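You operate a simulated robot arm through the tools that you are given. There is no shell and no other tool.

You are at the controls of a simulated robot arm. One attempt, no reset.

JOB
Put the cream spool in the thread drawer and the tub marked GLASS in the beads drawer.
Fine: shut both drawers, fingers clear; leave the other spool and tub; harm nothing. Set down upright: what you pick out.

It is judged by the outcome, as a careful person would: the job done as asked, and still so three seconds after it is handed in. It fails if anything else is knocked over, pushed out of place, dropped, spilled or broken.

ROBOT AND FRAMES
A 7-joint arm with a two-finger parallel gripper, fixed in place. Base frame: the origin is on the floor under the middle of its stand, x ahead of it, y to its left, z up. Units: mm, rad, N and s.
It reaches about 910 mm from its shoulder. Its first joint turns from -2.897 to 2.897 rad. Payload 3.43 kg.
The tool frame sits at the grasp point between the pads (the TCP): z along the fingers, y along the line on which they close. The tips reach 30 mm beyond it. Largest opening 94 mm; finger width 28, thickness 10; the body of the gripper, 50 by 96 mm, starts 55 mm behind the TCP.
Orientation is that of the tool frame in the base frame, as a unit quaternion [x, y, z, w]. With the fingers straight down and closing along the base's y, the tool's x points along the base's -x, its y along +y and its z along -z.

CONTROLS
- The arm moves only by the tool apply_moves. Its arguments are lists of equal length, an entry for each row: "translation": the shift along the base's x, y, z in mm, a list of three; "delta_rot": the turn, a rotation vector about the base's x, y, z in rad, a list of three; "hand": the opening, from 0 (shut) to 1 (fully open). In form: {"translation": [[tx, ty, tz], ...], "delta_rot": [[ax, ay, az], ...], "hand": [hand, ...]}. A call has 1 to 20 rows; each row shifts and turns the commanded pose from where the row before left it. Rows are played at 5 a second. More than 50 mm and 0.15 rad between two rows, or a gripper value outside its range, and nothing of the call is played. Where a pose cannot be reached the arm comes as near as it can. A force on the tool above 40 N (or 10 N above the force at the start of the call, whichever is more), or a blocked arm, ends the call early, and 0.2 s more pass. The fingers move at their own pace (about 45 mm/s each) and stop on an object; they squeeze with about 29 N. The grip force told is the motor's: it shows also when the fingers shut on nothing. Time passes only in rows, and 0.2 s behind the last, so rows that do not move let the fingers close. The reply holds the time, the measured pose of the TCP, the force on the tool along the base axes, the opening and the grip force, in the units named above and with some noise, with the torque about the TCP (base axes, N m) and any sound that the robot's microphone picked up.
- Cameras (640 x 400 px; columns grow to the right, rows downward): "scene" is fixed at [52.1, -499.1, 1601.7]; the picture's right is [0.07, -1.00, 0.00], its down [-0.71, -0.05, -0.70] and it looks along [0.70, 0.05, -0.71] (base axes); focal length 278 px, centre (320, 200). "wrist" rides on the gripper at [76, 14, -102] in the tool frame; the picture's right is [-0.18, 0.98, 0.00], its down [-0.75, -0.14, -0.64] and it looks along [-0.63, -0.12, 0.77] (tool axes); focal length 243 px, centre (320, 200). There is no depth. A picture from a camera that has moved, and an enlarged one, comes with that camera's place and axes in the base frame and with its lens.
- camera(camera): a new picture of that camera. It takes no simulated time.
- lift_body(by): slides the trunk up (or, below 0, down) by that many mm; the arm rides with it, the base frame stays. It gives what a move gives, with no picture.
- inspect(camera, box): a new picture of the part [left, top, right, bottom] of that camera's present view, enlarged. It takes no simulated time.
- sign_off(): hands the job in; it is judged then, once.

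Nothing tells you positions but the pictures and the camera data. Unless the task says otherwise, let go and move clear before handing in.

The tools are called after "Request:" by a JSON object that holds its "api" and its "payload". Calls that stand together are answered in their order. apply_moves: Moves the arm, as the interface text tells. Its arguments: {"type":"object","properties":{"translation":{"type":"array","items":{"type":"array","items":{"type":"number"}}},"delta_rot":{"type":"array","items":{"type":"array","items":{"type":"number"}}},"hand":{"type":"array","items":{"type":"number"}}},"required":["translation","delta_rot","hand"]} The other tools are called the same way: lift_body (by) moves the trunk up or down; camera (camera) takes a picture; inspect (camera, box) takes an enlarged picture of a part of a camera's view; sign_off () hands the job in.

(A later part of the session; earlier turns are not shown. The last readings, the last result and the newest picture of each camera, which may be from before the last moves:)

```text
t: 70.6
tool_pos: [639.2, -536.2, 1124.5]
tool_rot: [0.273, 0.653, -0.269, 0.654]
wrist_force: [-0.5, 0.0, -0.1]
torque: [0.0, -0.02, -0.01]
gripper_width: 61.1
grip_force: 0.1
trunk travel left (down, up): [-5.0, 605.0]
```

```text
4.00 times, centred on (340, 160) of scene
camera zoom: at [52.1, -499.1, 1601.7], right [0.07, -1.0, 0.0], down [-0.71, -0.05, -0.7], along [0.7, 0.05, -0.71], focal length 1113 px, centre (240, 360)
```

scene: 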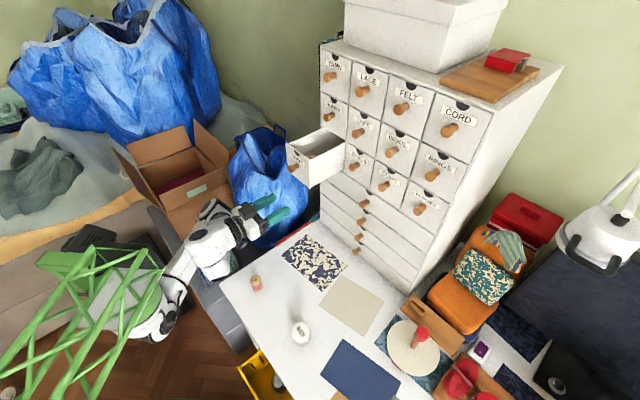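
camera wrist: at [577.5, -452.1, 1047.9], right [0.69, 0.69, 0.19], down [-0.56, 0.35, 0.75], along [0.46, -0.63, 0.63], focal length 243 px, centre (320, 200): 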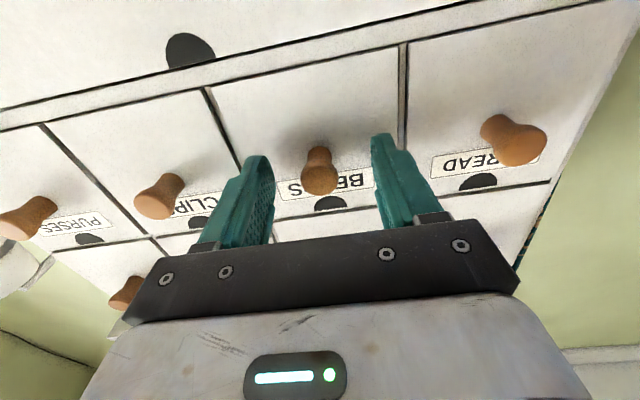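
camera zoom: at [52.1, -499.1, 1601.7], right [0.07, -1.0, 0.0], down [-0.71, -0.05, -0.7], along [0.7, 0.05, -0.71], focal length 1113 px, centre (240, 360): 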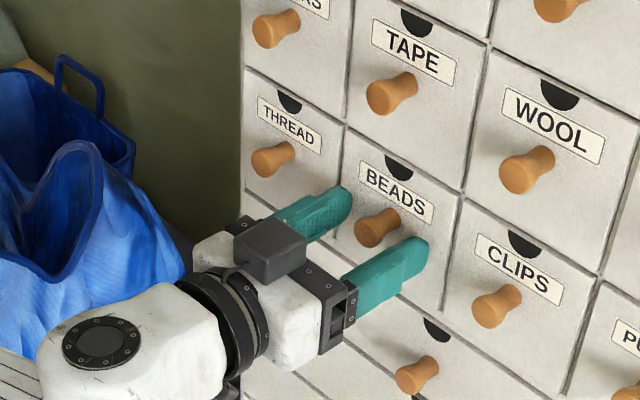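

Request:
{"api": "apply_moves", "payload": {"translation": [[0, 0, 0], [0, 0, 0], [0, 0, 0], [0, 0, 0]], "delta_rot": [[0, 0, 0], [0, 0, 0], [0, 0, 0], [0, 0, 0]], "hand": [0, 0, 0, 0]}}

```text
t: 71.6
tool_pos: [639.4, -536.5, 1121.2]
tool_rot: [0.274, 0.653, -0.266, 0.654]
wrist_force: [2.2, 3.2, 2.0]
torque: [-0.03, -0.06, 0.05]
gripper_width: 21.3
grip_force: 44.1
trunk travel left (down, up): [-5.0, 605.0]
```

Gripped with little load. I'll pull the BEADS drawer out gently.

Request:
{"api": "apply_moves", "payload": {"translation": [[-4, 4, 0], [-6, 6, 0], [-7, 7, 0], [-7, 7, 0], [-7, 7, 0], [-7, 7, 0]], "delta_rot": [[0, 0, 0], [0, 0, 0], [0, 0, 0], [0, 0, 0], [0, 0, 0], [0, 0, 0]], "hand": [0, 0, 0, 0, 0, 0]}}

Request:
{"api": "inspect", "payload": {"camera": "scene", "box": [280, 110, 400, 210]}}

```text
t: 73.0
tool_pos: [601.9, -498.9, 1123.0]
tool_rot: [0.275, 0.654, -0.267, 0.652]
wrist_force: [1.5, 1.1, -7.3]
torque: [-0.2, -0.25, 0.2]
gripper_width: 21.4
grip_force: 45.0
trunk travel left (down, up): [-5.0, 605.0]
```

```text
4.00 times, centred on (340, 160) of scene
camera zoom: at [52.1, -499.1, 1601.7], right [0.07, -1.0, 0.0], down [-0.71, -0.05, -0.7], along [0.7, 0.05, -0.71], focal length 1113 px, centre (240, 360)
```

zoom: 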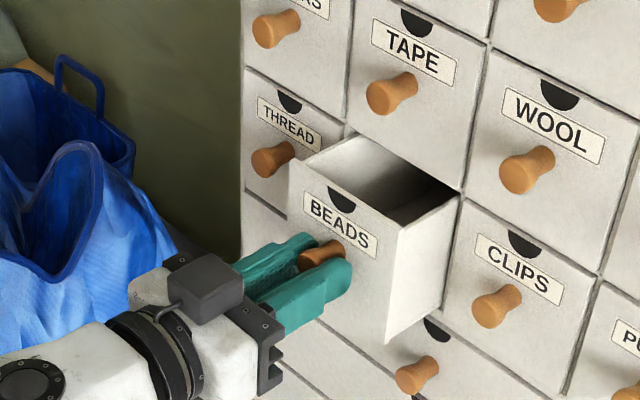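

Moving freely. I'll continue to about 130 mm.

Request:
{"api": "apply_moves", "payload": {"translation": [[-7, 7, 0], [-7, 7, 0], [-7, 7, 0], [-7, 7, 0], [-7, 7, 0], [-7, 7, 0], [-7, 7, 0], [-6, 6, 0], [0, 0, 0]], "delta_rot": [[0, 0, 0], [0, 0, 0], [0, 0, 0], [0, 0, 0], [0, 0, 0], [0, 0, 0], [0, 0, 0], [0, 0, 0], [0, 0, 0]], "hand": [0, 0, 0, 0, 0, 0, 0, 0, 0]}}

Request:
{"api": "inspect", "payload": {"camera": "scene", "box": [260, 110, 400, 230]}}

```text
t: 75.0
tool_pos: [547.5, -444.4, 1123.6]
tool_rot: [0.275, 0.653, -0.27, 0.652]
wrist_force: [-7.3, -8.6, -13.7]
torque: [0.18, -0.06, 0.04]
gripper_width: 21.2
grip_force: 44.9
trunk travel left (down, up): [-5.0, 605.0]
```

```text
3.33 times, centred on (330, 170) of scene
camera zoom: at [52.1, -499.1, 1601.7], right [0.07, -1.0, 0.0], down [-0.71, -0.05, -0.7], along [0.7, 0.05, -0.71], focal length 927 px, centre (287, 300)
```

zoom: 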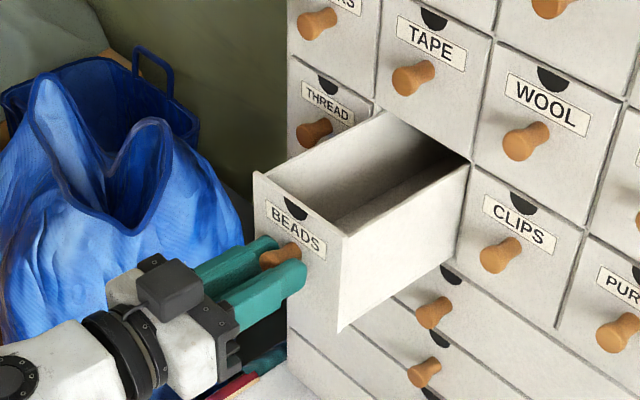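

It's about 130 mm open and empty inside. I'll ease the small side and vertical loads, let go and back off.

Request:
{"api": "apply_moves", "payload": {"translation": [[-0.7, -0.7, -1], [0, 0, 0]], "delta_rot": [[0, 0, 0], [0, 0, 0]], "hand": [0, 0]}}

```text
t: 75.6
tool_pos: [546.4, -444.2, 1122.2]
tool_rot: [0.274, 0.654, -0.269, 0.652]
wrist_force: [-13.2, -12.9, -25.5]
torque: [0.37, 0.26, -0.24]
gripper_width: 21.1
grip_force: 44.9
trunk travel left (down, up): [-5.0, 605.0]
```

Request:
{"api": "apply_moves", "payload": {"translation": [[0, 0, 0], [0, 0, 0], [0, 0, 0], [0, 0, 0], [-10, 10, 0], [-15, 15, 0], [-15, 15, 0]], "delta_rot": [[0, 0, 0], [0, 0, 0], [0, 0, 0], [0, 0, 0], [0, 0, 0], [0, 0, 0], [0, 0, 0]], "hand": [0.3, 0.5, 0.65, 0.65, 0.65, 0.65, 0.65]}}

Request:
{"api": "camera", "payload": {"camera": "wrist"}}

Request:
{"api": "camera", "payload": {"camera": "scene"}}

```text
t: 77.2
tool_pos: [505.2, -402.6, 1122.3]
tool_rot: [0.273, 0.654, -0.267, 0.653]
wrist_force: [-0.1, 0.1, 0.2]
torque: [-0.01, 0.01, 0.0]
gripper_width: 61.1
grip_force: 0.0
trunk travel left (down, up): [-5.0, 605.0]
```

```text
taken
camera wrist: at [443.9, -320.2, 1046.2], right [0.69, 0.69, 0.19], down [-0.56, 0.35, 0.76], along [0.46, -0.63, 0.63], focal length 243 px, centre (320, 200)
```

wrist: 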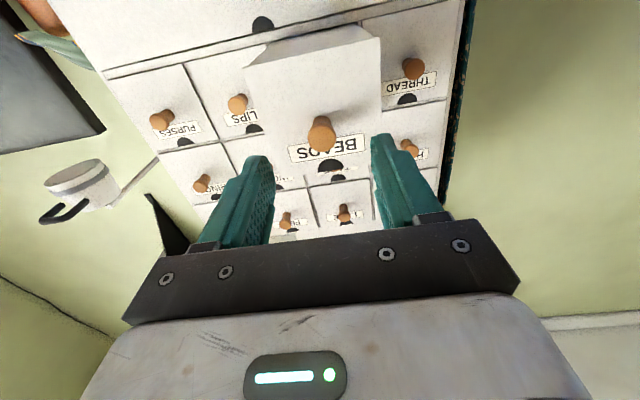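

```text
taken
```

scene: 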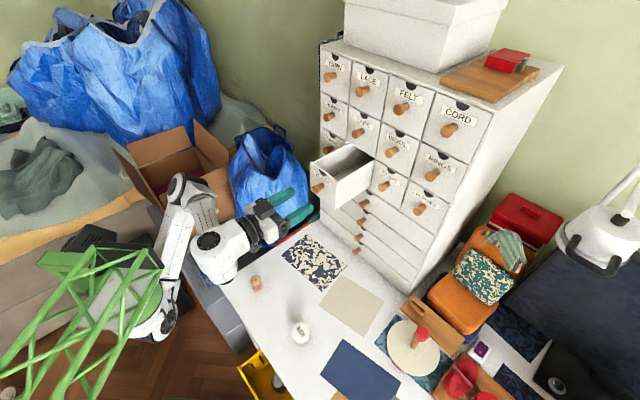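

The BEADS drawer is open and the fingers are clear. I'll turn the gripper down while moving away over the desk toward the GLASS tub.

Request:
{"api": "apply_moves", "payload": {"translation": [[-8, 0, -10], [-10, 0, -15], [-10, 0, -15], [-10, 0, -15], [-10, 0, -15], [-10, 0, -15], [-10, 0, -15], [-10, 0, -15], [-10, 0, -15], [-10, 0, -15], [-10, 0, -15]], "delta_rot": [[0.101, 0.101, 0], [0.101, 0.101, 0], [0.101, 0.101, 0], [0.101, 0.101, 0], [0.101, 0.101, 0], [0.101, 0.101, 0], [0.101, 0.101, 0], [0.101, 0.101, 0], [0.101, 0.101, 0], [0.101, 0.101, 0], [0.101, 0.101, 0]], "hand": [0.7, 0.7, 0.7, 0.7, 0.8, 0.8, 0.8, 0.9, 0.9, 0.9, 0.9]}}

Request:
{"api": "camera", "payload": {"camera": "wrist"}}

Request:
{"api": "camera", "payload": {"camera": "scene"}}

```text
t: 79.6
tool_pos: [394.8, -406.4, 965.4]
tool_rot: [0.39, 0.921, -0.001, 0.007]
wrist_force: [-1.2, 1.3, -0.6]
torque: [-0.04, -0.01, 0.0]
gripper_width: 84.4
grip_force: 0.2
out of reach, approached as far as the arm can: row 5, 6
trunk travel left (down, up): [-5.0, 605.0]
```

```text
taken
camera wrist: at [352.8, -339.1, 1067.6], right [0.83, 0.55, 0.0], down [0.42, -0.64, 0.65], along [0.36, -0.54, -0.76], focal length 243 px, centre (320, 200)
```

wrist: 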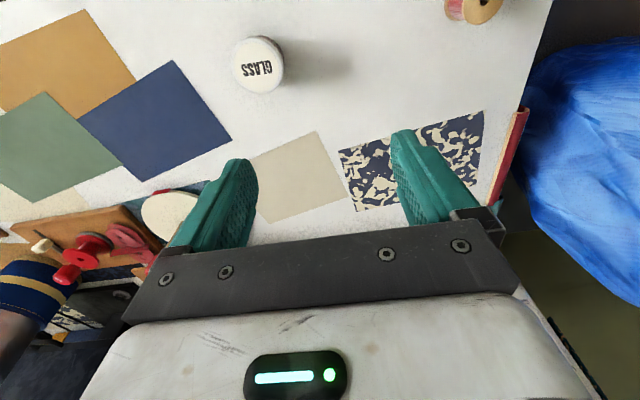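

```text
taken
```

scene: 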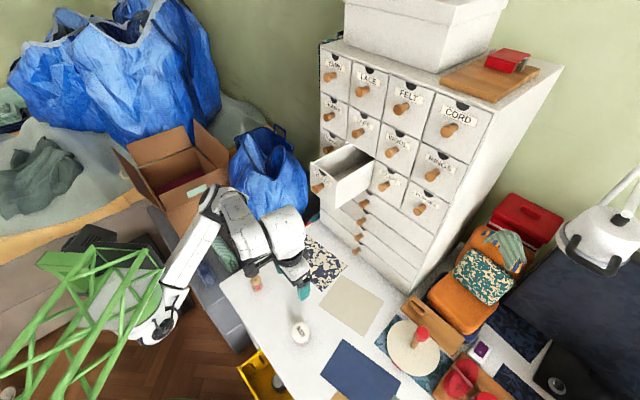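

I'm over the desk near the GLASS tub. I'll zoom in for its exact position and shape.

Request:
{"api": "inspect", "payload": {"camera": "wrist", "box": [200, 10, 320, 120]}}

Request:
{"api": "inspect", "payload": {"camera": "scene", "box": [275, 305, 325, 355]}}

```text
3.64 times, centred on (260, 65) of wrist
camera zoom: at [352.8, -339.1, 1067.6], right [0.83, 0.55, 0.0], down [0.42, -0.64, 0.65], along [0.36, -0.54, -0.76], focal length 882 px, centre (538, 691)
```

zoom: 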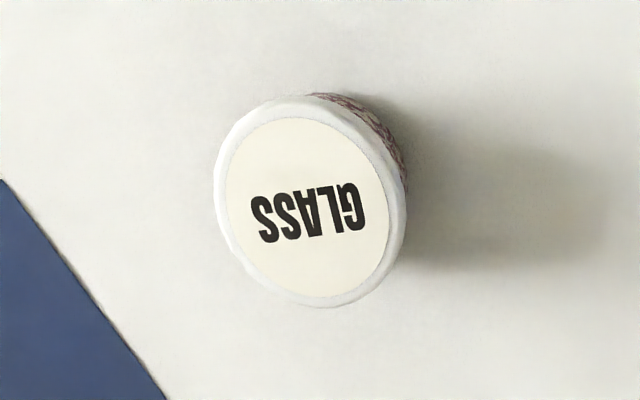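

```text
8.00 times, centred on (300, 330) of scene
camera zoom: at [52.1, -499.1, 1601.7], right [0.07, -1.0, 0.0], down [-0.71, -0.05, -0.7], along [0.7, 0.05, -0.71], focal length 2225 px, centre (480, -840)
```

zoom: 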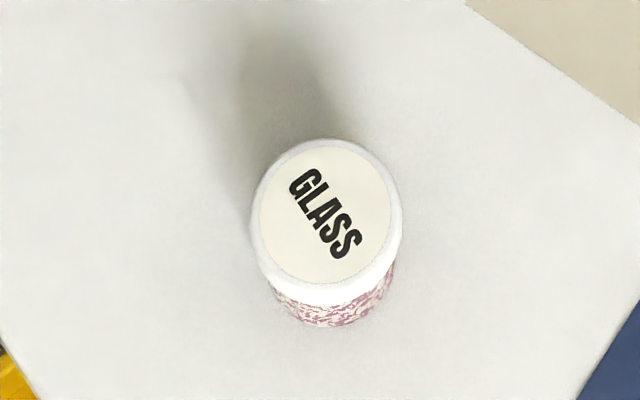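

The tub's lid centre is at about (332,-424,788), lid diameter about 54 mm. I'll level the tool and hover above it.

Request:
{"api": "apply_moves", "payload": {"translation": [[-21, -5.9, -22], [-21, -5.9, -22], [-20.8, -5.8, -21]], "delta_rot": [[0.0073, 0.012, 0.016], [0, 0, 0], [0, 0, 0]], "hand": [0.9, 0.9, 0.9]}}

Request:
{"api": "camera", "payload": {"camera": "wrist"}}

Request:
{"api": "camera", "payload": {"camera": "scene"}}

```text
t: 80.4
tool_pos: [334.4, -424.2, 898.3]
tool_rot: [0.383, 0.924, -0.001, -0.002]
wrist_force: [-0.1, 0.3, -0.2]
torque: [-0.02, -0.02, 0.02]
gripper_width: 85.0
grip_force: 0.1
trunk travel left (down, up): [-5.0, 605.0]
```

```text
taken
camera wrist: at [291.4, -358.5, 1001.2], right [0.83, 0.56, 0.0], down [0.44, -0.63, 0.64], along [0.36, -0.53, -0.77], focal length 243 px, centre (320, 200)
```

wrist: 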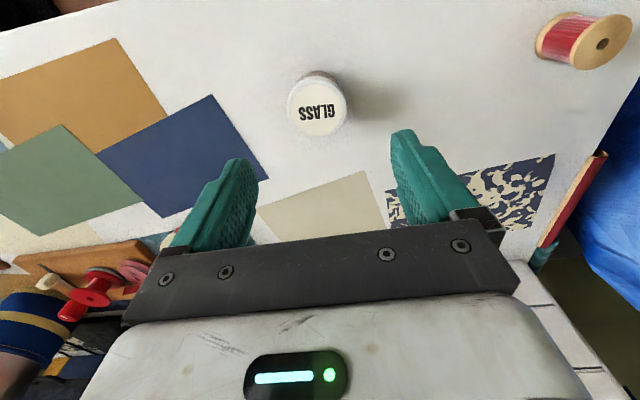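

```text
taken
```

scene: 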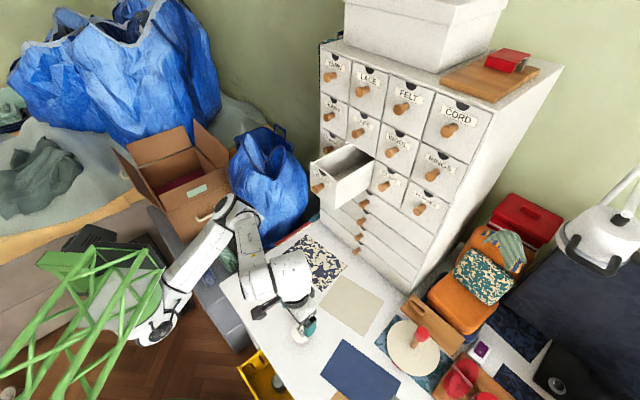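

Request:
{"api": "apply_moves", "payload": {"translation": [[-3.5, 0.7, -20], [0, 0, -25], [0, 0, -20]], "delta_rot": [[0, 0, 0], [0, 0, 0], [0, 0, 0]], "hand": [0.9, 0.9, 0.9]}}

Request:
{"api": "camera", "payload": {"camera": "wrist"}}

Request:
{"api": "inspect", "payload": {"camera": "scene", "box": [250, 280, 350, 370]}}

```text
t: 81.2
tool_pos: [330.5, -422.0, 832.1]
tool_rot: [0.382, 0.924, -0.001, -0.001]
wrist_force: [-0.5, 0.1, 0.1]
torque: [0.03, -0.02, 0.0]
gripper_width: 84.5
grip_force: 0.0
trunk travel left (down, up): [-5.0, 605.0]
```

```text
taken
camera wrist: at [286.7, -357.2, 935.7], right [0.82, 0.57, 0.0], down [0.44, -0.63, 0.64], along [0.36, -0.53, -0.77], focal length 243 px, centre (320, 200)
```

wrist: 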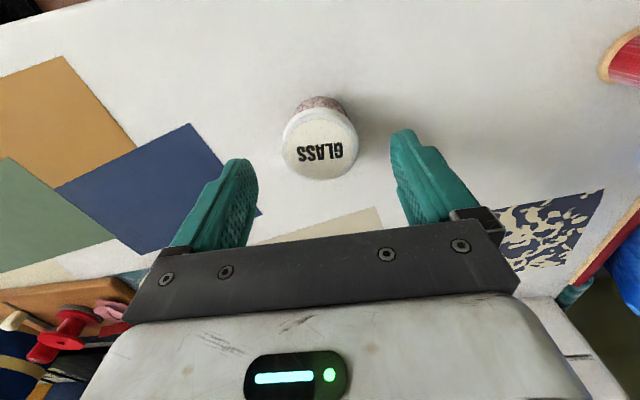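

```text
4.44 times, centred on (300, 325) of scene
camera zoom: at [52.1, -499.1, 1601.7], right [0.07, -1.0, 0.0], down [-0.71, -0.05, -0.7], along [0.7, 0.05, -0.71], focal length 1236 px, centre (409, -356)
```

zoom: 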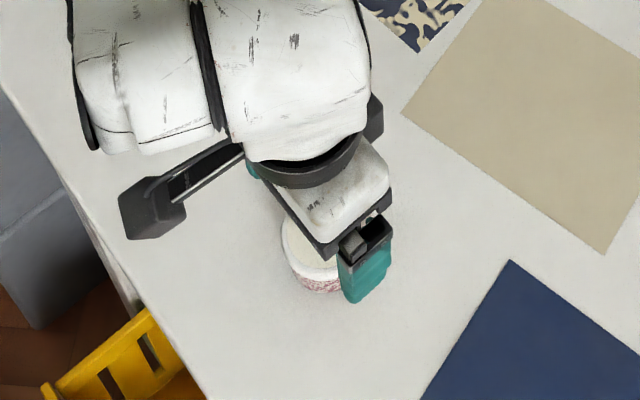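

Centred over the lid to within 2 mm. I'll descend so the pads sit on the lid band and close gently.

Request:
{"api": "apply_moves", "payload": {"translation": [[0, 0, -17], [0, 0, -17], [0, 0, -16], [0, 0, 0], [0, 0, 0], [0, 0, 0], [0, 0, 0]], "delta_rot": [[0, 0, 0], [0, 0, 0], [0, 0, 0], [0, 0, 0], [0, 0, 0], [0, 0, 0], [0, 0, 0]], "hand": [0.9, 0.9, 0.9, 0.9, 0.4, 0.4, 0.4]}}

Request:
{"api": "camera", "payload": {"camera": "wrist"}}

Request:
{"api": "inspect", "payload": {"camera": "scene", "box": [250, 280, 350, 370]}}

```text
t: 82.8
tool_pos: [332.4, -419.8, 784.4]
tool_rot: [0.382, 0.924, -0.001, -0.001]
wrist_force: [0.1, 0.9, -0.5]
torque: [-0.01, -0.01, 0.01]
gripper_width: 53.1
grip_force: 29.4
trunk travel left (down, up): [-5.0, 605.0]
```

```text
taken
camera wrist: at [289.0, -356.2, 887.3], right [0.83, 0.56, 0.0], down [0.44, -0.63, 0.64], along [0.36, -0.53, -0.77], focal length 243 px, centre (320, 200)
```

wrist: 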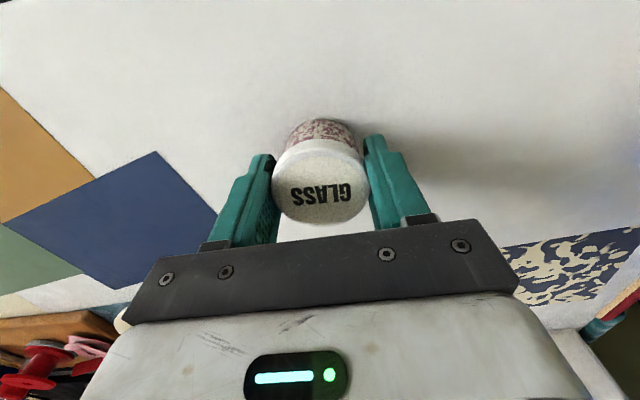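

```text
4.44 times, centred on (300, 325) of scene
camera zoom: at [52.1, -499.1, 1601.7], right [0.07, -1.0, 0.0], down [-0.71, -0.05, -0.7], along [0.7, 0.05, -0.71], focal length 1236 px, centre (409, -356)
```

zoom: 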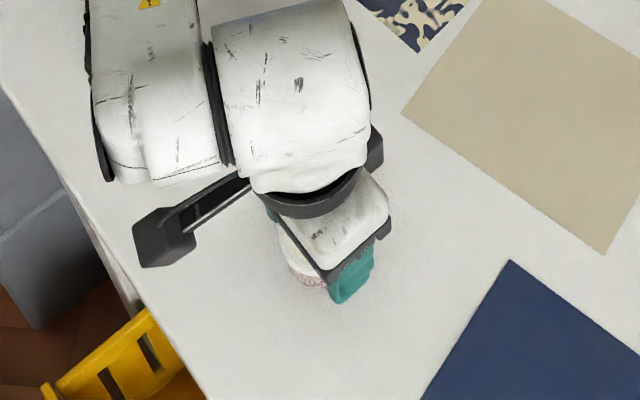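

The lid band is gripped at 53 mm. I'll lift slowly and check that the tub hangs level.

Request:
{"api": "apply_moves", "payload": {"translation": [[0, 0, 4], [0, 0, 8], [0, 0, 12], [0, 0, 16]], "delta_rot": [[0, 0, 0], [0, 0, 0], [0, 0, 0], [0, 0, 0]], "hand": [0.4, 0.4, 0.4, 0.4]}}

Request:
{"api": "camera", "payload": {"camera": "wrist"}}

Request:
{"api": "inspect", "payload": {"camera": "scene", "box": [250, 280, 350, 370]}}

```text
t: 83.8
tool_pos: [330.9, -420.7, 822.6]
tool_rot: [0.383, 0.924, -0.001, -0.003]
wrist_force: [0.6, 0.6, -1.6]
torque: [-0.01, 0.0, 0.01]
gripper_width: 52.9
grip_force: 29.0
trunk travel left (down, up): [-5.0, 605.0]
```

```text
taken
camera wrist: at [287.4, -355.8, 926.1], right [0.82, 0.57, 0.0], down [0.44, -0.63, 0.64], along [0.36, -0.53, -0.77], focal length 243 px, centre (320, 200)
```

wrist: 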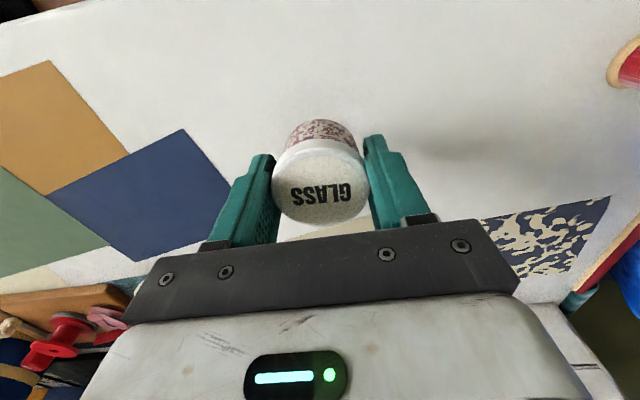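

```text
4.44 times, centred on (300, 325) of scene
camera zoom: at [52.1, -499.1, 1601.7], right [0.07, -1.0, 0.0], down [-0.71, -0.05, -0.7], along [0.7, 0.05, -0.71], focal length 1236 px, centre (409, -356)
```

zoom: 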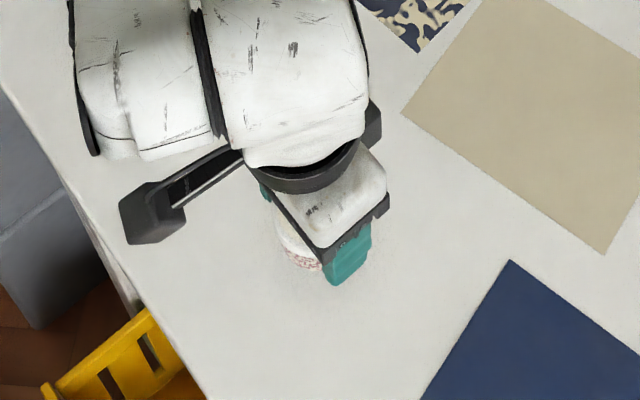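

The tub is hanging level and secure. I'll raise it further and bring the trunk up for the drawer.

Request:
{"api": "apply_moves", "payload": {"translation": [[0, 0, 20], [0, 0, 20], [0, 0, 20], [0, 0, 18]], "delta_rot": [[0, 0, 0], [0, 0, 0], [0, 0, 0], [0, 0, 0]], "hand": [0.4, 0.4, 0.4, 0.4]}}

Request:
{"api": "lift_body", "payload": {"by": 350}}

Request:
{"api": "camera", "payload": {"camera": "wrist"}}

Request:
{"api": "camera", "payload": {"camera": "scene"}}

```text
t: 84.8
tool_pos: [331.2, -420.5, 901.7]
tool_rot: [0.382, 0.924, -0.001, -0.001]
wrist_force: [0.3, 0.3, -1.0]
torque: [0.01, -0.01, -0.01]
gripper_width: 52.8
grip_force: 29.1
trunk travel left (down, up): [-5.0, 605.0]
```

```text
t: 88.2
tool_pos: [330.6, -420.3, 1250.5]
tool_rot: [0.382, 0.924, -0.001, -0.001]
wrist_force: [-0.8, -0.6, -0.3]
torque: [0.01, 0.02, -0.03]
gripper_width: 52.8
grip_force: 29.1
trunk travel left (down, up): [-355.0, 255.0]
```

```text
taken
camera wrist: at [288.4, -355.9, 1353.7], right [0.83, 0.56, 0.0], down [0.44, -0.63, 0.64], along [0.36, -0.53, -0.77], focal length 243 px, centre (320, 200)
```

wrist: 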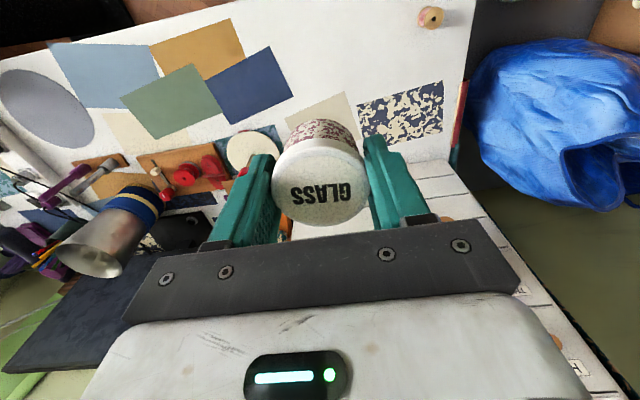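

```text
taken
```

scene: 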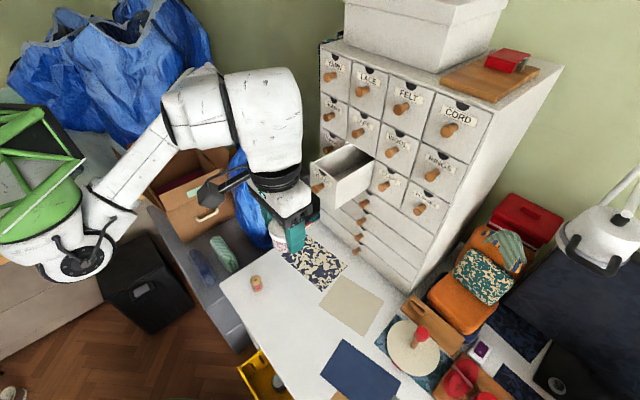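

The tub's base clears the drawer rim by about 37 mm. I'll carry it over the open BEADS drawer.

Request:
{"api": "apply_moves", "payload": {"translation": [[20, -6, 3], [30, -9, 3], [35, -10.4, 0], [35, -10.4, 0], [35, -10.4, 0], [35, -10.4, 0], [35, -10.4, 0], [30, -9, 0], [22, -7, 0]], "delta_rot": [[0, 0, 0], [0, 0, 0], [0, 0, 0], [0, 0, 0], [0, 0, 0], [0, 0, 0], [0, 0, 0], [0, 0, 0], [0, 0, 0]], "hand": [0.4, 0.4, 0.4, 0.4, 0.4, 0.4, 0.4, 0.4, 0.4]}}

Request:
{"api": "camera", "payload": {"camera": "wrist"}}

Request:
{"api": "inspect", "payload": {"camera": "wrist", "box": [220, 20, 420, 150]}}

Request:
{"api": "inspect", "payload": {"camera": "scene", "box": [280, 80, 420, 220]}}

```text
t: 90.2
tool_pos: [607.6, -504.5, 1254.6]
tool_rot: [0.383, 0.924, 0.0, -0.002]
wrist_force: [0.6, -0.6, -0.8]
torque: [0.0, -0.02, 0.0]
gripper_width: 52.6
grip_force: 29.3
trunk travel left (down, up): [-355.0, 255.0]
```

```text
taken
camera wrist: at [565.0, -440.2, 1357.7], right [0.83, 0.56, 0.0], down [0.44, -0.63, 0.64], along [0.36, -0.53, -0.77], focal length 243 px, centre (320, 200)
```

wrist: 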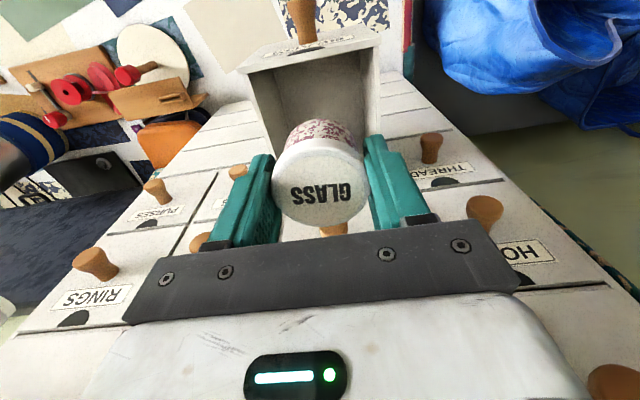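

```text
3.08 times, centred on (320, 85) of wrist
camera zoom: at [565.0, -440.2, 1357.7], right [0.83, 0.56, 0.0], down [0.44, -0.63, 0.64], along [0.36, -0.53, -0.77], focal length 746 px, centre (320, 554)
```

zoom: 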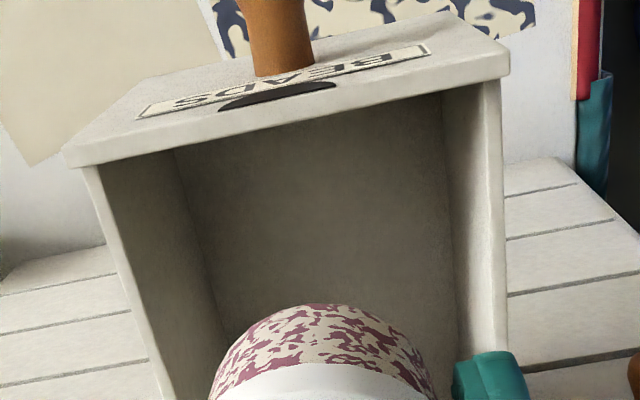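

```text
2.86 times, centred on (350, 150) of scene
camera zoom: at [52.1, -499.1, 1601.7], right [0.07, -1.0, 0.0], down [-0.71, -0.05, -0.7], along [0.7, 0.05, -0.71], focal length 795 px, centre (234, 343)
```

zoom: 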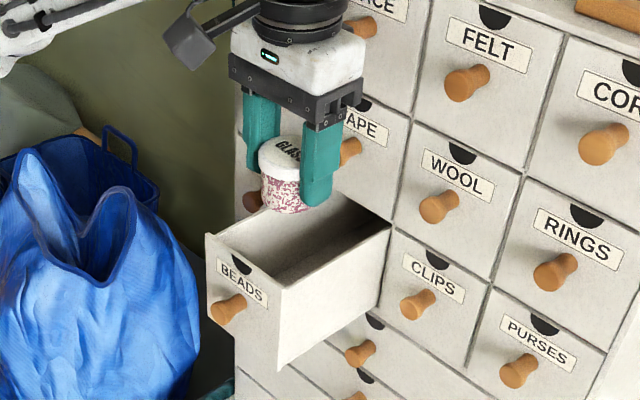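

The BEADS drawer is empty and the tub is centred over it. I'll lower it to just above the floor.

Request:
{"api": "apply_moves", "payload": {"translation": [[0, 0, -25], [0, 0, -30], [0, 0, -28], [0, 0, -20], [0, 0, -14]], "delta_rot": [[0, 0, 0], [0, 0, 0], [0, 0, 0], [0, 0, 0], [0, 0, 0]], "hand": [0.4, 0.4, 0.4, 0.4, 0.4]}}

Request:
{"api": "camera", "payload": {"camera": "wrist"}}

Request:
{"api": "inspect", "payload": {"camera": "scene", "box": [280, 80, 420, 220]}}

```text
t: 91.4
tool_pos: [608.7, -504.1, 1141.6]
tool_rot: [0.383, 0.924, -0.002, -0.002]
wrist_force: [1.4, -0.3, -1.1]
torque: [-0.01, 0.01, 0.02]
gripper_width: 52.6
grip_force: 28.8
trunk travel left (down, up): [-355.0, 255.0]
```

```text
taken
camera wrist: at [565.3, -439.2, 1243.5], right [0.82, 0.57, 0.0], down [0.44, -0.63, 0.64], along [0.36, -0.53, -0.77], focal length 243 px, centre (320, 200)
```

wrist: 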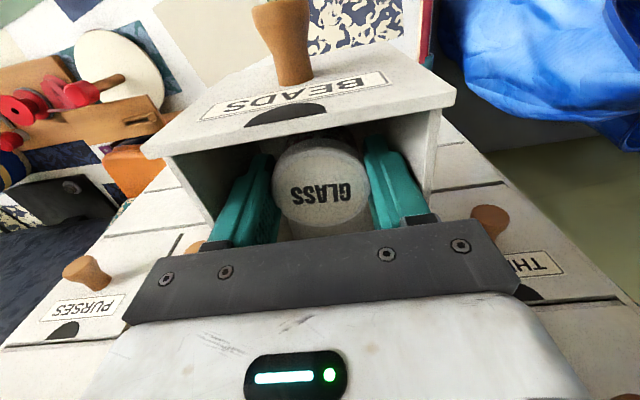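

```text
2.86 times, centred on (350, 150) of scene
camera zoom: at [52.1, -499.1, 1601.7], right [0.07, -1.0, 0.0], down [-0.71, -0.05, -0.7], along [0.7, 0.05, -0.71], focal length 795 px, centre (234, 343)
```

zoom: 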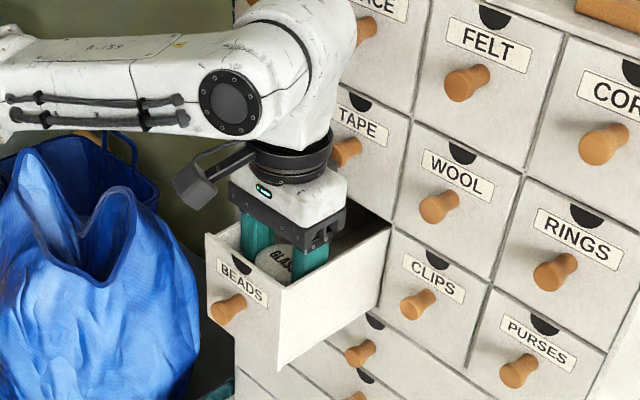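

Request:
{"api": "apply_moves", "payload": {"translation": [[0, 0, -5], [0, 0, -4], [0, 0, -3], [0, 0, 0]], "delta_rot": [[0, 0, 0], [0, 0, 0], [0, 0, 0], [0, 0, 0]], "hand": [0.4, 0.4, 0.4, 0.4]}}

```text
t: 92.4
tool_pos: [608.2, -504.0, 1128.5]
tool_rot: [0.383, 0.924, -0.001, -0.002]
wrist_force: [0.4, -0.6, -0.7]
torque: [-0.03, 0.0, -0.04]
gripper_width: 52.8
grip_force: 28.9
trunk travel left (down, up): [-355.0, 255.0]
```

The tub is close to the floor now. I'll continue down in small steps until I feel contact.

Request:
{"api": "apply_moves", "payload": {"translation": [[0, 0, -1.5], [0, 0, -1], [0, 0, 0]], "delta_rot": [[0, 0, 0], [0, 0, 0], [0, 0, 0]], "hand": [0.4, 0.4, 0.4]}}

Request:
{"api": "camera", "payload": {"camera": "wrist"}}

```text
t: 93.2
tool_pos: [608.3, -504.4, 1125.2]
tool_rot: [0.383, 0.924, -0.001, -0.002]
wrist_force: [-0.1, 0.7, -1.6]
torque: [-0.02, 0.0, -0.02]
gripper_width: 52.7
grip_force: 28.9
trunk travel left (down, up): [-355.0, 255.0]
```

```text
taken
camera wrist: at [564.9, -439.1, 1228.1], right [0.83, 0.56, 0.0], down [0.44, -0.63, 0.64], along [0.36, -0.53, -0.77], focal length 243 px, centre (320, 200)
```

wrist: 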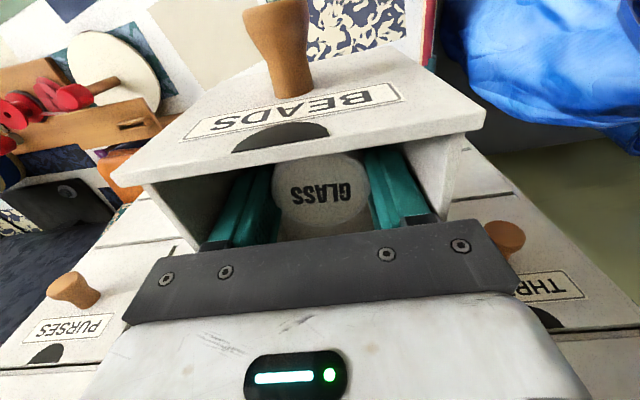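

Request:
{"api": "apply_moves", "payload": {"translation": [[0, 0, -1.2], [0, 0, -1.2], [0, 0, 0]], "delta_rot": [[0, 0, 0], [0, 0, 0], [0, 0, 0]], "hand": [0.4, 0.4, 0.4]}}

```text
t: 94.0
tool_pos: [606.9, -503.1, 1123.9]
tool_rot: [0.383, 0.924, -0.001, -0.001]
wrist_force: [0.1, 0.8, 6.5]
torque: [0.05, 0.07, 0.01]
gripper_width: 52.6
grip_force: 28.9
trunk travel left (down, up): [-355.0, 255.0]
```

The tub's base is touching the floor at about 6 N. I'll open slightly, since the drawer only allows a few millimetres per side.

Request:
{"api": "apply_moves", "payload": {"translation": [[0, 0, 0], [0, 0, 0], [0, 0, 0], [0, 0, 0]], "delta_rot": [[0, 0, 0], [0, 0, 0], [0, 0, 0], [0, 0, 0]], "hand": [0.58, 0.62, 0.65, 0.65]}}

Request:
{"api": "inspect", "payload": {"camera": "wrist", "box": [180, 100, 480, 260]}}

```text
t: 95.0
tool_pos: [607.4, -502.9, 1122.5]
tool_rot: [0.383, 0.924, -0.001, -0.003]
wrist_force: [-4.5, -4.1, -4.1]
torque: [0.05, -0.13, 0.11]
gripper_width: 57.3
grip_force: 0.0
trunk travel left (down, up): [-355.0, 255.0]
```

```text
2.13 times, centred on (330, 180) of wrist
camera zoom: at [564.5, -439.1, 1225.5], right [0.83, 0.56, 0.0], down [0.44, -0.63, 0.64], along [0.36, -0.53, -0.77], focal length 518 px, centre (299, 243)
```

zoom: 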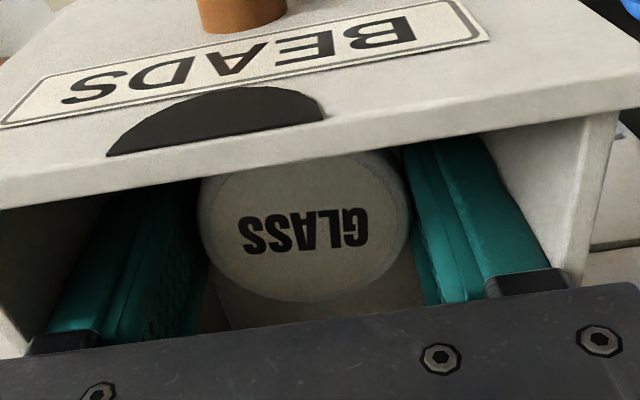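

The outer finger is just touching the drawer wall. I'll recentre by about a millimetre and then check clearance on both sides of the lid.

Request:
{"api": "apply_moves", "payload": {"translation": [[-0.8, -0.8, 0], [0, 0, 0]], "delta_rot": [[0, 0, 0], [0, 0, 0]], "hand": [0.62, 0.62]}}

Request:
{"api": "inspect", "payload": {"camera": "wrist", "box": [220, 120, 420, 250]}}

```text
t: 95.6
tool_pos: [608.0, -503.5, 1123.4]
tool_rot: [0.383, 0.924, 0.0, -0.001]
wrist_force: [-1.6, -0.8, -0.3]
torque: [0.06, -0.03, -0.05]
gripper_width: 56.9
grip_force: 0.0
trunk travel left (down, up): [-355.0, 255.0]
```

```text
3.08 times, centred on (320, 185) of wrist
camera zoom: at [564.7, -439.1, 1226.0], right [0.82, 0.57, 0.0], down [0.44, -0.63, 0.64], along [0.36, -0.53, -0.77], focal length 746 px, centre (320, 246)
```

zoom: 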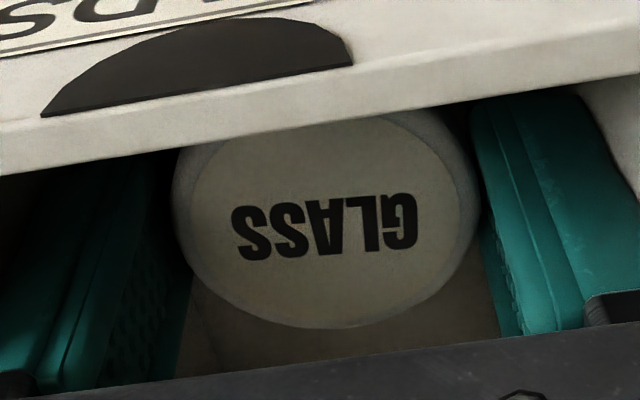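

Forces have dropped and the lid has a small gap on each side. I'll rise a few millimetres and check that the tub stays put.

Request:
{"api": "apply_moves", "payload": {"translation": [[0, 0, 2], [0, 0, 3], [0, 0, 3]], "delta_rot": [[0, 0, 0], [0, 0, 0], [0, 0, 0]], "hand": [0.62, 0.62, 0.62]}}

Request:
{"api": "inspect", "payload": {"camera": "wrist", "box": [220, 120, 420, 250]}}

```text
t: 96.4
tool_pos: [607.0, -504.2, 1131.1]
tool_rot: [0.382, 0.924, -0.002, -0.002]
wrist_force: [-1.2, -0.6, -1.1]
torque: [0.01, -0.04, 0.01]
gripper_width: 57.5
grip_force: 0.1
trunk travel left (down, up): [-355.0, 255.0]
```

```text
3.08 times, centred on (320, 185) of wrist
camera zoom: at [564.3, -439.2, 1234.5], right [0.82, 0.57, 0.0], down [0.44, -0.63, 0.64], along [0.36, -0.53, -0.77], focal length 746 px, centre (320, 246)
```

zoom: 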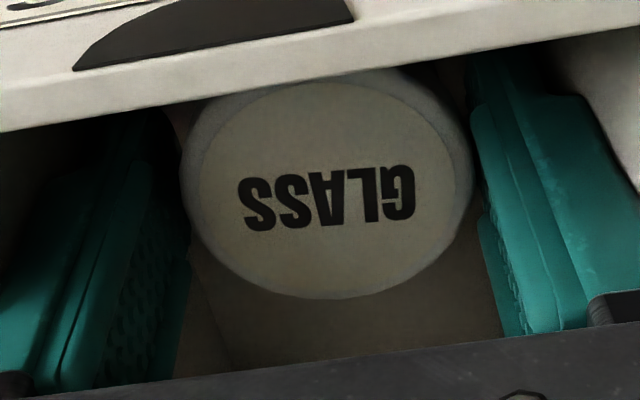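

The tub stayed down while the fingers rose. I'll continue straight up.

Request:
{"api": "apply_moves", "payload": {"translation": [[0, 0, 6], [0, 0, 12], [0, 0, 20], [0, 0, 30], [0, 0, 30], [0, 0, 25]], "delta_rot": [[0, 0, 0], [0, 0, 0], [0, 0, 0], [0, 0, 0], [0, 0, 0], [0, 0, 0]], "hand": [0.62, 0.62, 0.62, 0.62, 0.62, 0.62]}}

Request:
{"api": "camera", "payload": {"camera": "wrist"}}

Request:
{"api": "inspect", "payload": {"camera": "scene", "box": [280, 80, 420, 220]}}

```text
t: 97.8
tool_pos: [610.2, -501.7, 1254.4]
tool_rot: [0.383, 0.924, -0.001, -0.001]
wrist_force: [-0.4, -0.1, 0.0]
torque: [-0.06, 0.04, 0.0]
gripper_width: 58.4
grip_force: 0.1
trunk travel left (down, up): [-355.0, 255.0]
```

```text
taken
camera wrist: at [566.7, -438.2, 1357.4], right [0.83, 0.56, 0.0], down [0.44, -0.63, 0.64], along [0.36, -0.53, -0.77], focal length 243 px, centre (320, 200)
```

wrist: 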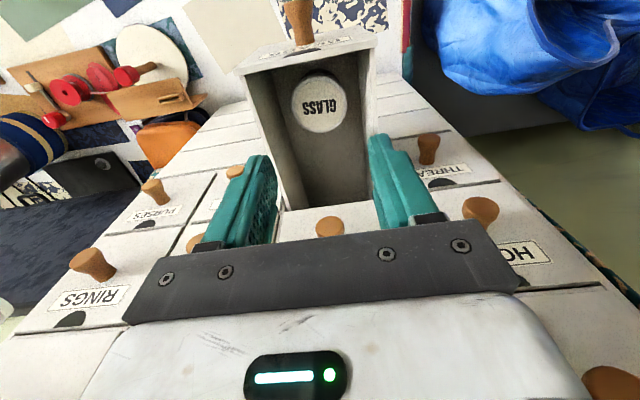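

```text
2.86 times, centred on (350, 150) of scene
camera zoom: at [52.1, -499.1, 1601.7], right [0.07, -1.0, 0.0], down [-0.71, -0.05, -0.7], along [0.7, 0.05, -0.71], focal length 795 px, centre (234, 343)
```

zoom: 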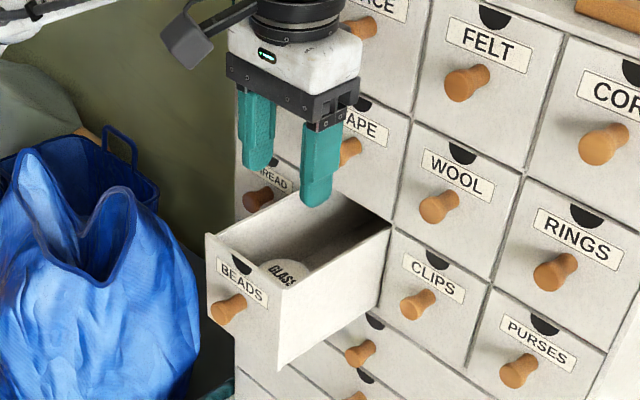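

The GLASS tub is standing upright in the BEADS drawer. I'll retreat from the chest and lower the trunk again to push the drawer shut.

Request:
{"api": "apply_moves", "payload": {"translation": [[-20, 20, 10], [-30, 30, 10], [-30, 30, 10], [-30, 25, 0], [-30, 17, 0]], "delta_rot": [[0, 0, 0], [0, 0, 0], [0, 0, 0], [0, 0, 0], [0, 0, 0]], "hand": [0.5, 0.3, 0.1, 0, 0]}}

Request:
{"api": "lift_body", "payload": {"by": -350}}

Request:
{"api": "camera", "payload": {"camera": "scene"}}

```text
t: 99.0
tool_pos: [469.7, -383.2, 1284.1]
tool_rot: [0.382, 0.924, -0.001, -0.001]
wrist_force: [0.2, 0.5, 0.0]
torque: [0.02, 0.02, 0.01]
gripper_width: 0.0
grip_force: 28.9
trunk travel left (down, up): [-355.0, 255.0]
```

```text
t: 102.5
tool_pos: [469.1, -383.6, 934.0]
tool_rot: [0.383, 0.924, -0.001, -0.001]
wrist_force: [-0.7, -0.1, -0.5]
torque: [0.02, 0.0, -0.01]
gripper_width: 0.3
grip_force: 29.2
trunk travel left (down, up): [-5.0, 605.0]
```

```text
taken
```

scene: 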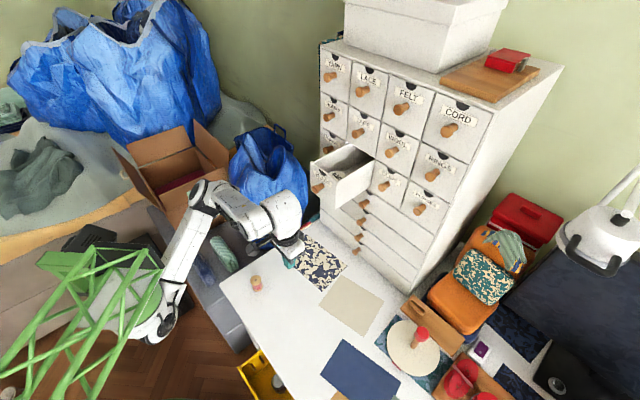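

Now I'll pitch the tool level with closed fingers and raise it to knob height in front of BEADS.

Request:
{"api": "apply_moves", "payload": {"translation": [[3, -1, 5], [3, -1, 5], [3, -1, 5], [3, -1, 5], [3, -1, 5], [3, -2, 20], [3, -2, 27], [3, -2, 29], [4, -2, 29], [4, -3, 29], [4, -3, 29], [0, 0, 0]], "delta_rot": [[-0.101, -0.101, 0], [-0.101, -0.101, 0], [-0.101, -0.101, 0], [-0.101, -0.101, 0], [-0.101, -0.101, 0], [-0.101, -0.101, 0], [-0.101, -0.101, 0], [-0.101, -0.101, 0], [-0.101, -0.101, 0], [-0.101, -0.101, 0], [-0.101, -0.101, 0], [0, 0, 0]], "hand": [0, 0, 0, 0, 0, 0, 0, 0, 0, 0, 0, 0]}}

Request:
{"api": "camera", "payload": {"camera": "wrist"}}

Request:
{"api": "camera", "payload": {"camera": "scene"}}

```text
t: 105.0
tool_pos: [510.9, -403.3, 1118.2]
tool_rot: [0.269, 0.659, -0.274, 0.647]
wrist_force: [0.3, 0.7, 0.1]
torque: [-0.01, 0.01, 0.02]
gripper_width: 0.0
grip_force: 29.3
trunk travel left (down, up): [-5.0, 605.0]
```

```text
taken
camera wrist: at [448.3, -319.7, 1044.2], right [0.7, 0.69, 0.17], down [-0.54, 0.36, 0.76], along [0.47, -0.63, 0.62], focal length 243 px, centre (320, 200)
```

wrist: 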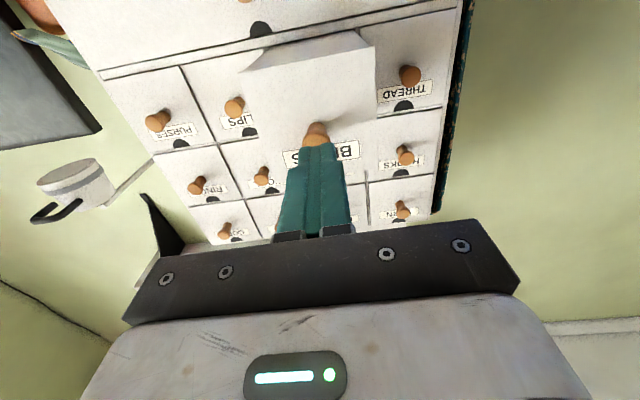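

```text
taken
```

scene: 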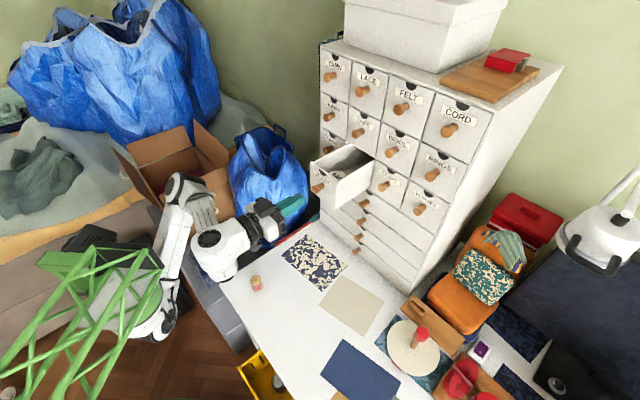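

The knob is just ahead of the closed fingertips. I'll fine-align and begin the gentle push.

Request:
{"api": "apply_moves", "payload": {"translation": [[-2, -2, 5], [5, -5, 0], [5, -5, 0], [4, -4, 0]], "delta_rot": [[0, -0.0187, 0], [0, 0, 0], [0, 0, 0], [0, 0, 0]], "hand": [0, 0, 0, 0]}}

Request:
{"api": "camera", "payload": {"camera": "wrist"}}

Request:
{"api": "inspect", "payload": {"camera": "scene", "box": [270, 120, 390, 220]}}

```text
t: 106.0
tool_pos: [525.6, -419.1, 1124.9]
tool_rot: [0.272, 0.654, -0.271, 0.652]
wrist_force: [-0.3, 0.6, -0.1]
torque: [0.0, -0.01, 0.02]
gripper_width: 0.4
grip_force: 28.8
trunk travel left (down, up): [-5.0, 605.0]
```

```text
taken
camera wrist: at [462.5, -335.2, 1049.2], right [0.7, 0.69, 0.18], down [-0.55, 0.35, 0.75], along [0.46, -0.63, 0.63], focal length 243 px, centre (320, 200)
```

wrist: 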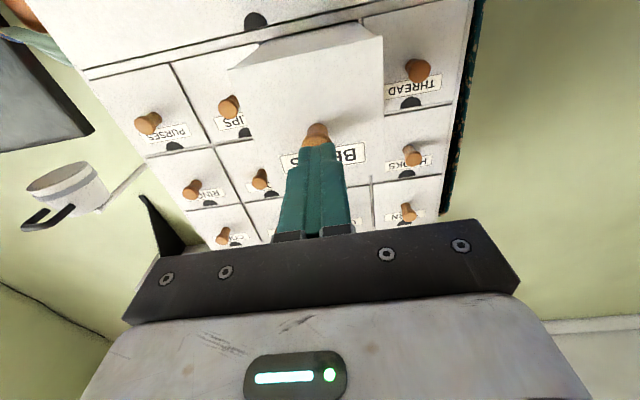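

```text
4.00 times, centred on (330, 170) of scene
camera zoom: at [52.1, -499.1, 1601.7], right [0.07, -1.0, 0.0], down [-0.71, -0.05, -0.7], along [0.7, 0.05, -0.71], focal length 1113 px, centre (280, 320)
```

zoom: 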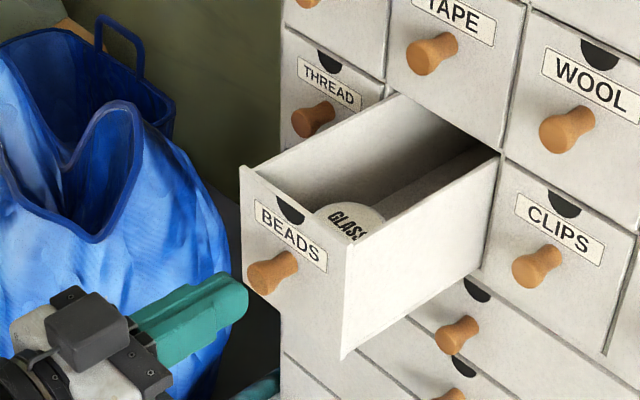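

Request:
{"api": "apply_moves", "payload": {"translation": [[2.5, -3.5, 0], [3, -3.5, 0], [3, -3.5, 0], [3, -3, 0], [3, -3, 0], [3, -3, 0], [3.5, -3.5, 0], [4, -4, 0], [4.4, -4.4, 0], [4.4, -4.4, 0], [4.4, -4.4, 0], [4.4, -4.4, 0], [4, -4, 0], [3, -3, 0]], "delta_rot": [[0, 0, 0], [0, 0, 0], [0, 0, 0], [0, 0, 0], [0, 0, 0], [0, 0, 0], [0, 0, 0], [0, 0, 0], [0, 0, 0], [0, 0, 0], [0, 0, 0], [0, 0, 0], [0, 0, 0], [0, 0, 0]], "hand": [0, 0, 0, 0, 0, 0, 0, 0, 0, 0, 0, 0, 0, 0]}}

Request:
{"api": "camera", "payload": {"camera": "wrist"}}

Request:
{"api": "inspect", "payload": {"camera": "scene", "box": [270, 120, 390, 220]}}

```text
t: 109.0
tool_pos: [573.4, -469.7, 1122.6]
tool_rot: [0.271, 0.653, -0.271, 0.653]
wrist_force: [0.2, 0.8, 0.1]
torque: [-0.04, -0.04, 0.03]
gripper_width: 0.0
grip_force: 29.2
trunk travel left (down, up): [-5.0, 605.0]
```

```text
taken
camera wrist: at [510.8, -387.4, 1046.5], right [0.7, 0.69, 0.18], down [-0.55, 0.35, 0.75], along [0.46, -0.63, 0.63], focal length 243 px, centre (320, 200)
```

wrist: 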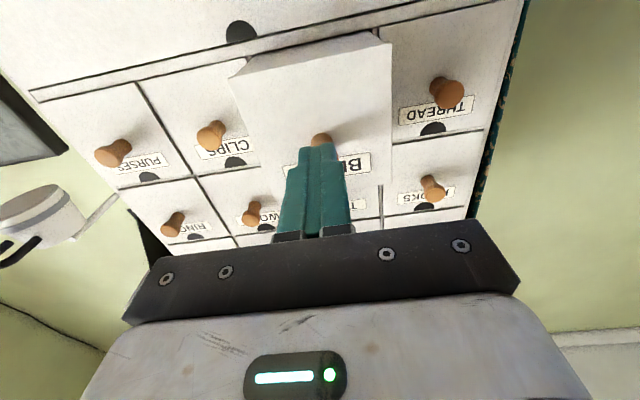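

```text
4.00 times, centred on (330, 170) of scene
camera zoom: at [52.1, -499.1, 1601.7], right [0.07, -1.0, 0.0], down [-0.71, -0.05, -0.7], along [0.7, 0.05, -0.71], focal length 1113 px, centre (280, 320)
```

zoom: 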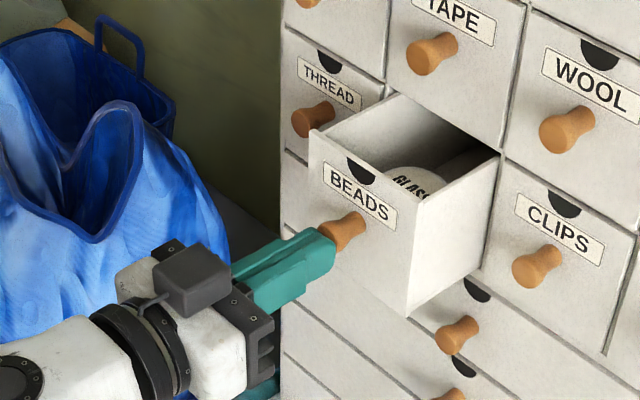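

It's sliding in smoothly with the tub upright. Continuing toward shut.

Request:
{"api": "apply_moves", "payload": {"translation": [[2.5, -2.5, 0.5], [3.5, -3.5, 0.5], [4.4, -4.4, 0.5], [4.4, -4.4, 0], [4.4, -4.4, 0], [4.4, -4.4, 0], [4.4, -4.4, 0], [4.4, -4.4, 0], [4, -4, 0], [3, -3, 0], [2, -2, 0]], "delta_rot": [[0, 0, 0], [0, 0, 0], [0, 0, 0], [0, 0, 0], [0, 0, 0], [0, 0, 0], [0, 0, 0], [0, 0, 0], [0, 0, 0], [0, 0, 0], [0, 0, 0]], "hand": [0, 0, 0, 0, 0, 0, 0, 0, 0, 0, 0]}}

Request:
{"api": "inspect", "payload": {"camera": "scene", "box": [270, 120, 390, 220]}}

```text
t: 111.5
tool_pos: [613.4, -511.9, 1123.7]
tool_rot: [0.272, 0.653, -0.271, 0.653]
wrist_force: [0.3, -0.5, 1.2]
torque: [0.02, -0.01, 0.02]
gripper_width: 0.3
grip_force: 28.9
trunk travel left (down, up): [-5.0, 605.0]
```

```text
4.00 times, centred on (330, 170) of scene
camera zoom: at [52.1, -499.1, 1601.7], right [0.07, -1.0, 0.0], down [-0.71, -0.05, -0.7], along [0.7, 0.05, -0.71], focal length 1113 px, centre (280, 320)
```

zoom: 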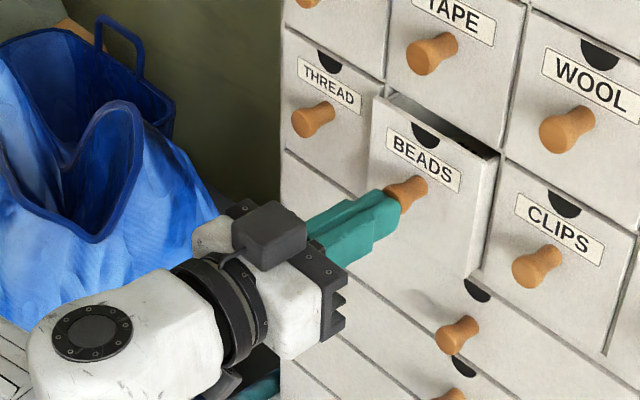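

About 15 mm remains. I'll push slowly until it seats.

Request:
{"api": "apply_moves", "payload": {"translation": [[2, -2, 0], [2, -2, 0], [2, -2, 0], [1.5, -1.5, 0], [1.5, -1.5, 0], [1, -1, 0], [1, -1, 0], [1, -1, 0]], "delta_rot": [[0, 0, 0], [0, 0, 0], [0, 0, 0], [0, 0, 0], [0, 0, 0], [0, 0, 0], [0, 0, 0], [0, 0, 0]], "hand": [0, 0, 0, 0, 0, 0, 0, 0]}}

Request:
{"api": "inspect", "payload": {"camera": "scene", "box": [270, 120, 390, 220]}}

```text
t: 113.1
tool_pos: [623.4, -521.2, 1123.5]
tool_rot: [0.272, 0.652, -0.274, 0.652]
wrist_force: [-17.9, 35.1, -5.2]
torque: [0.35, -0.07, 0.41]
gripper_width: 0.0
grip_force: 29.4
trunk travel left (down, up): [-5.0, 605.0]
stopped in row 8: the force on the tool passed its limit at 44 N (the readings are from after the stop); the commanded pose is now the measured one
```

```text
4.00 times, centred on (330, 170) of scene
camera zoom: at [52.1, -499.1, 1601.7], right [0.07, -1.0, 0.0], down [-0.71, -0.05, -0.7], along [0.7, 0.05, -0.71], focal length 1113 px, centre (280, 320)
```

zoom: 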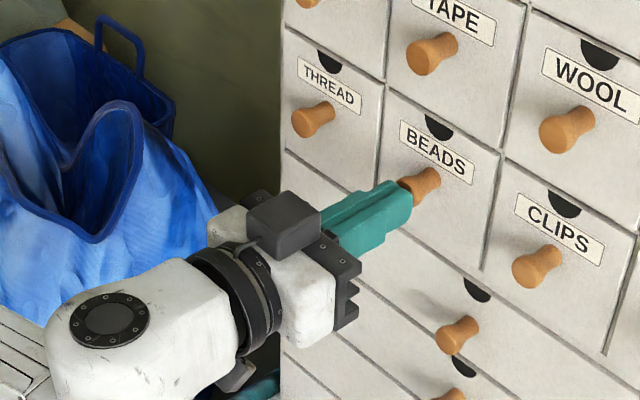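

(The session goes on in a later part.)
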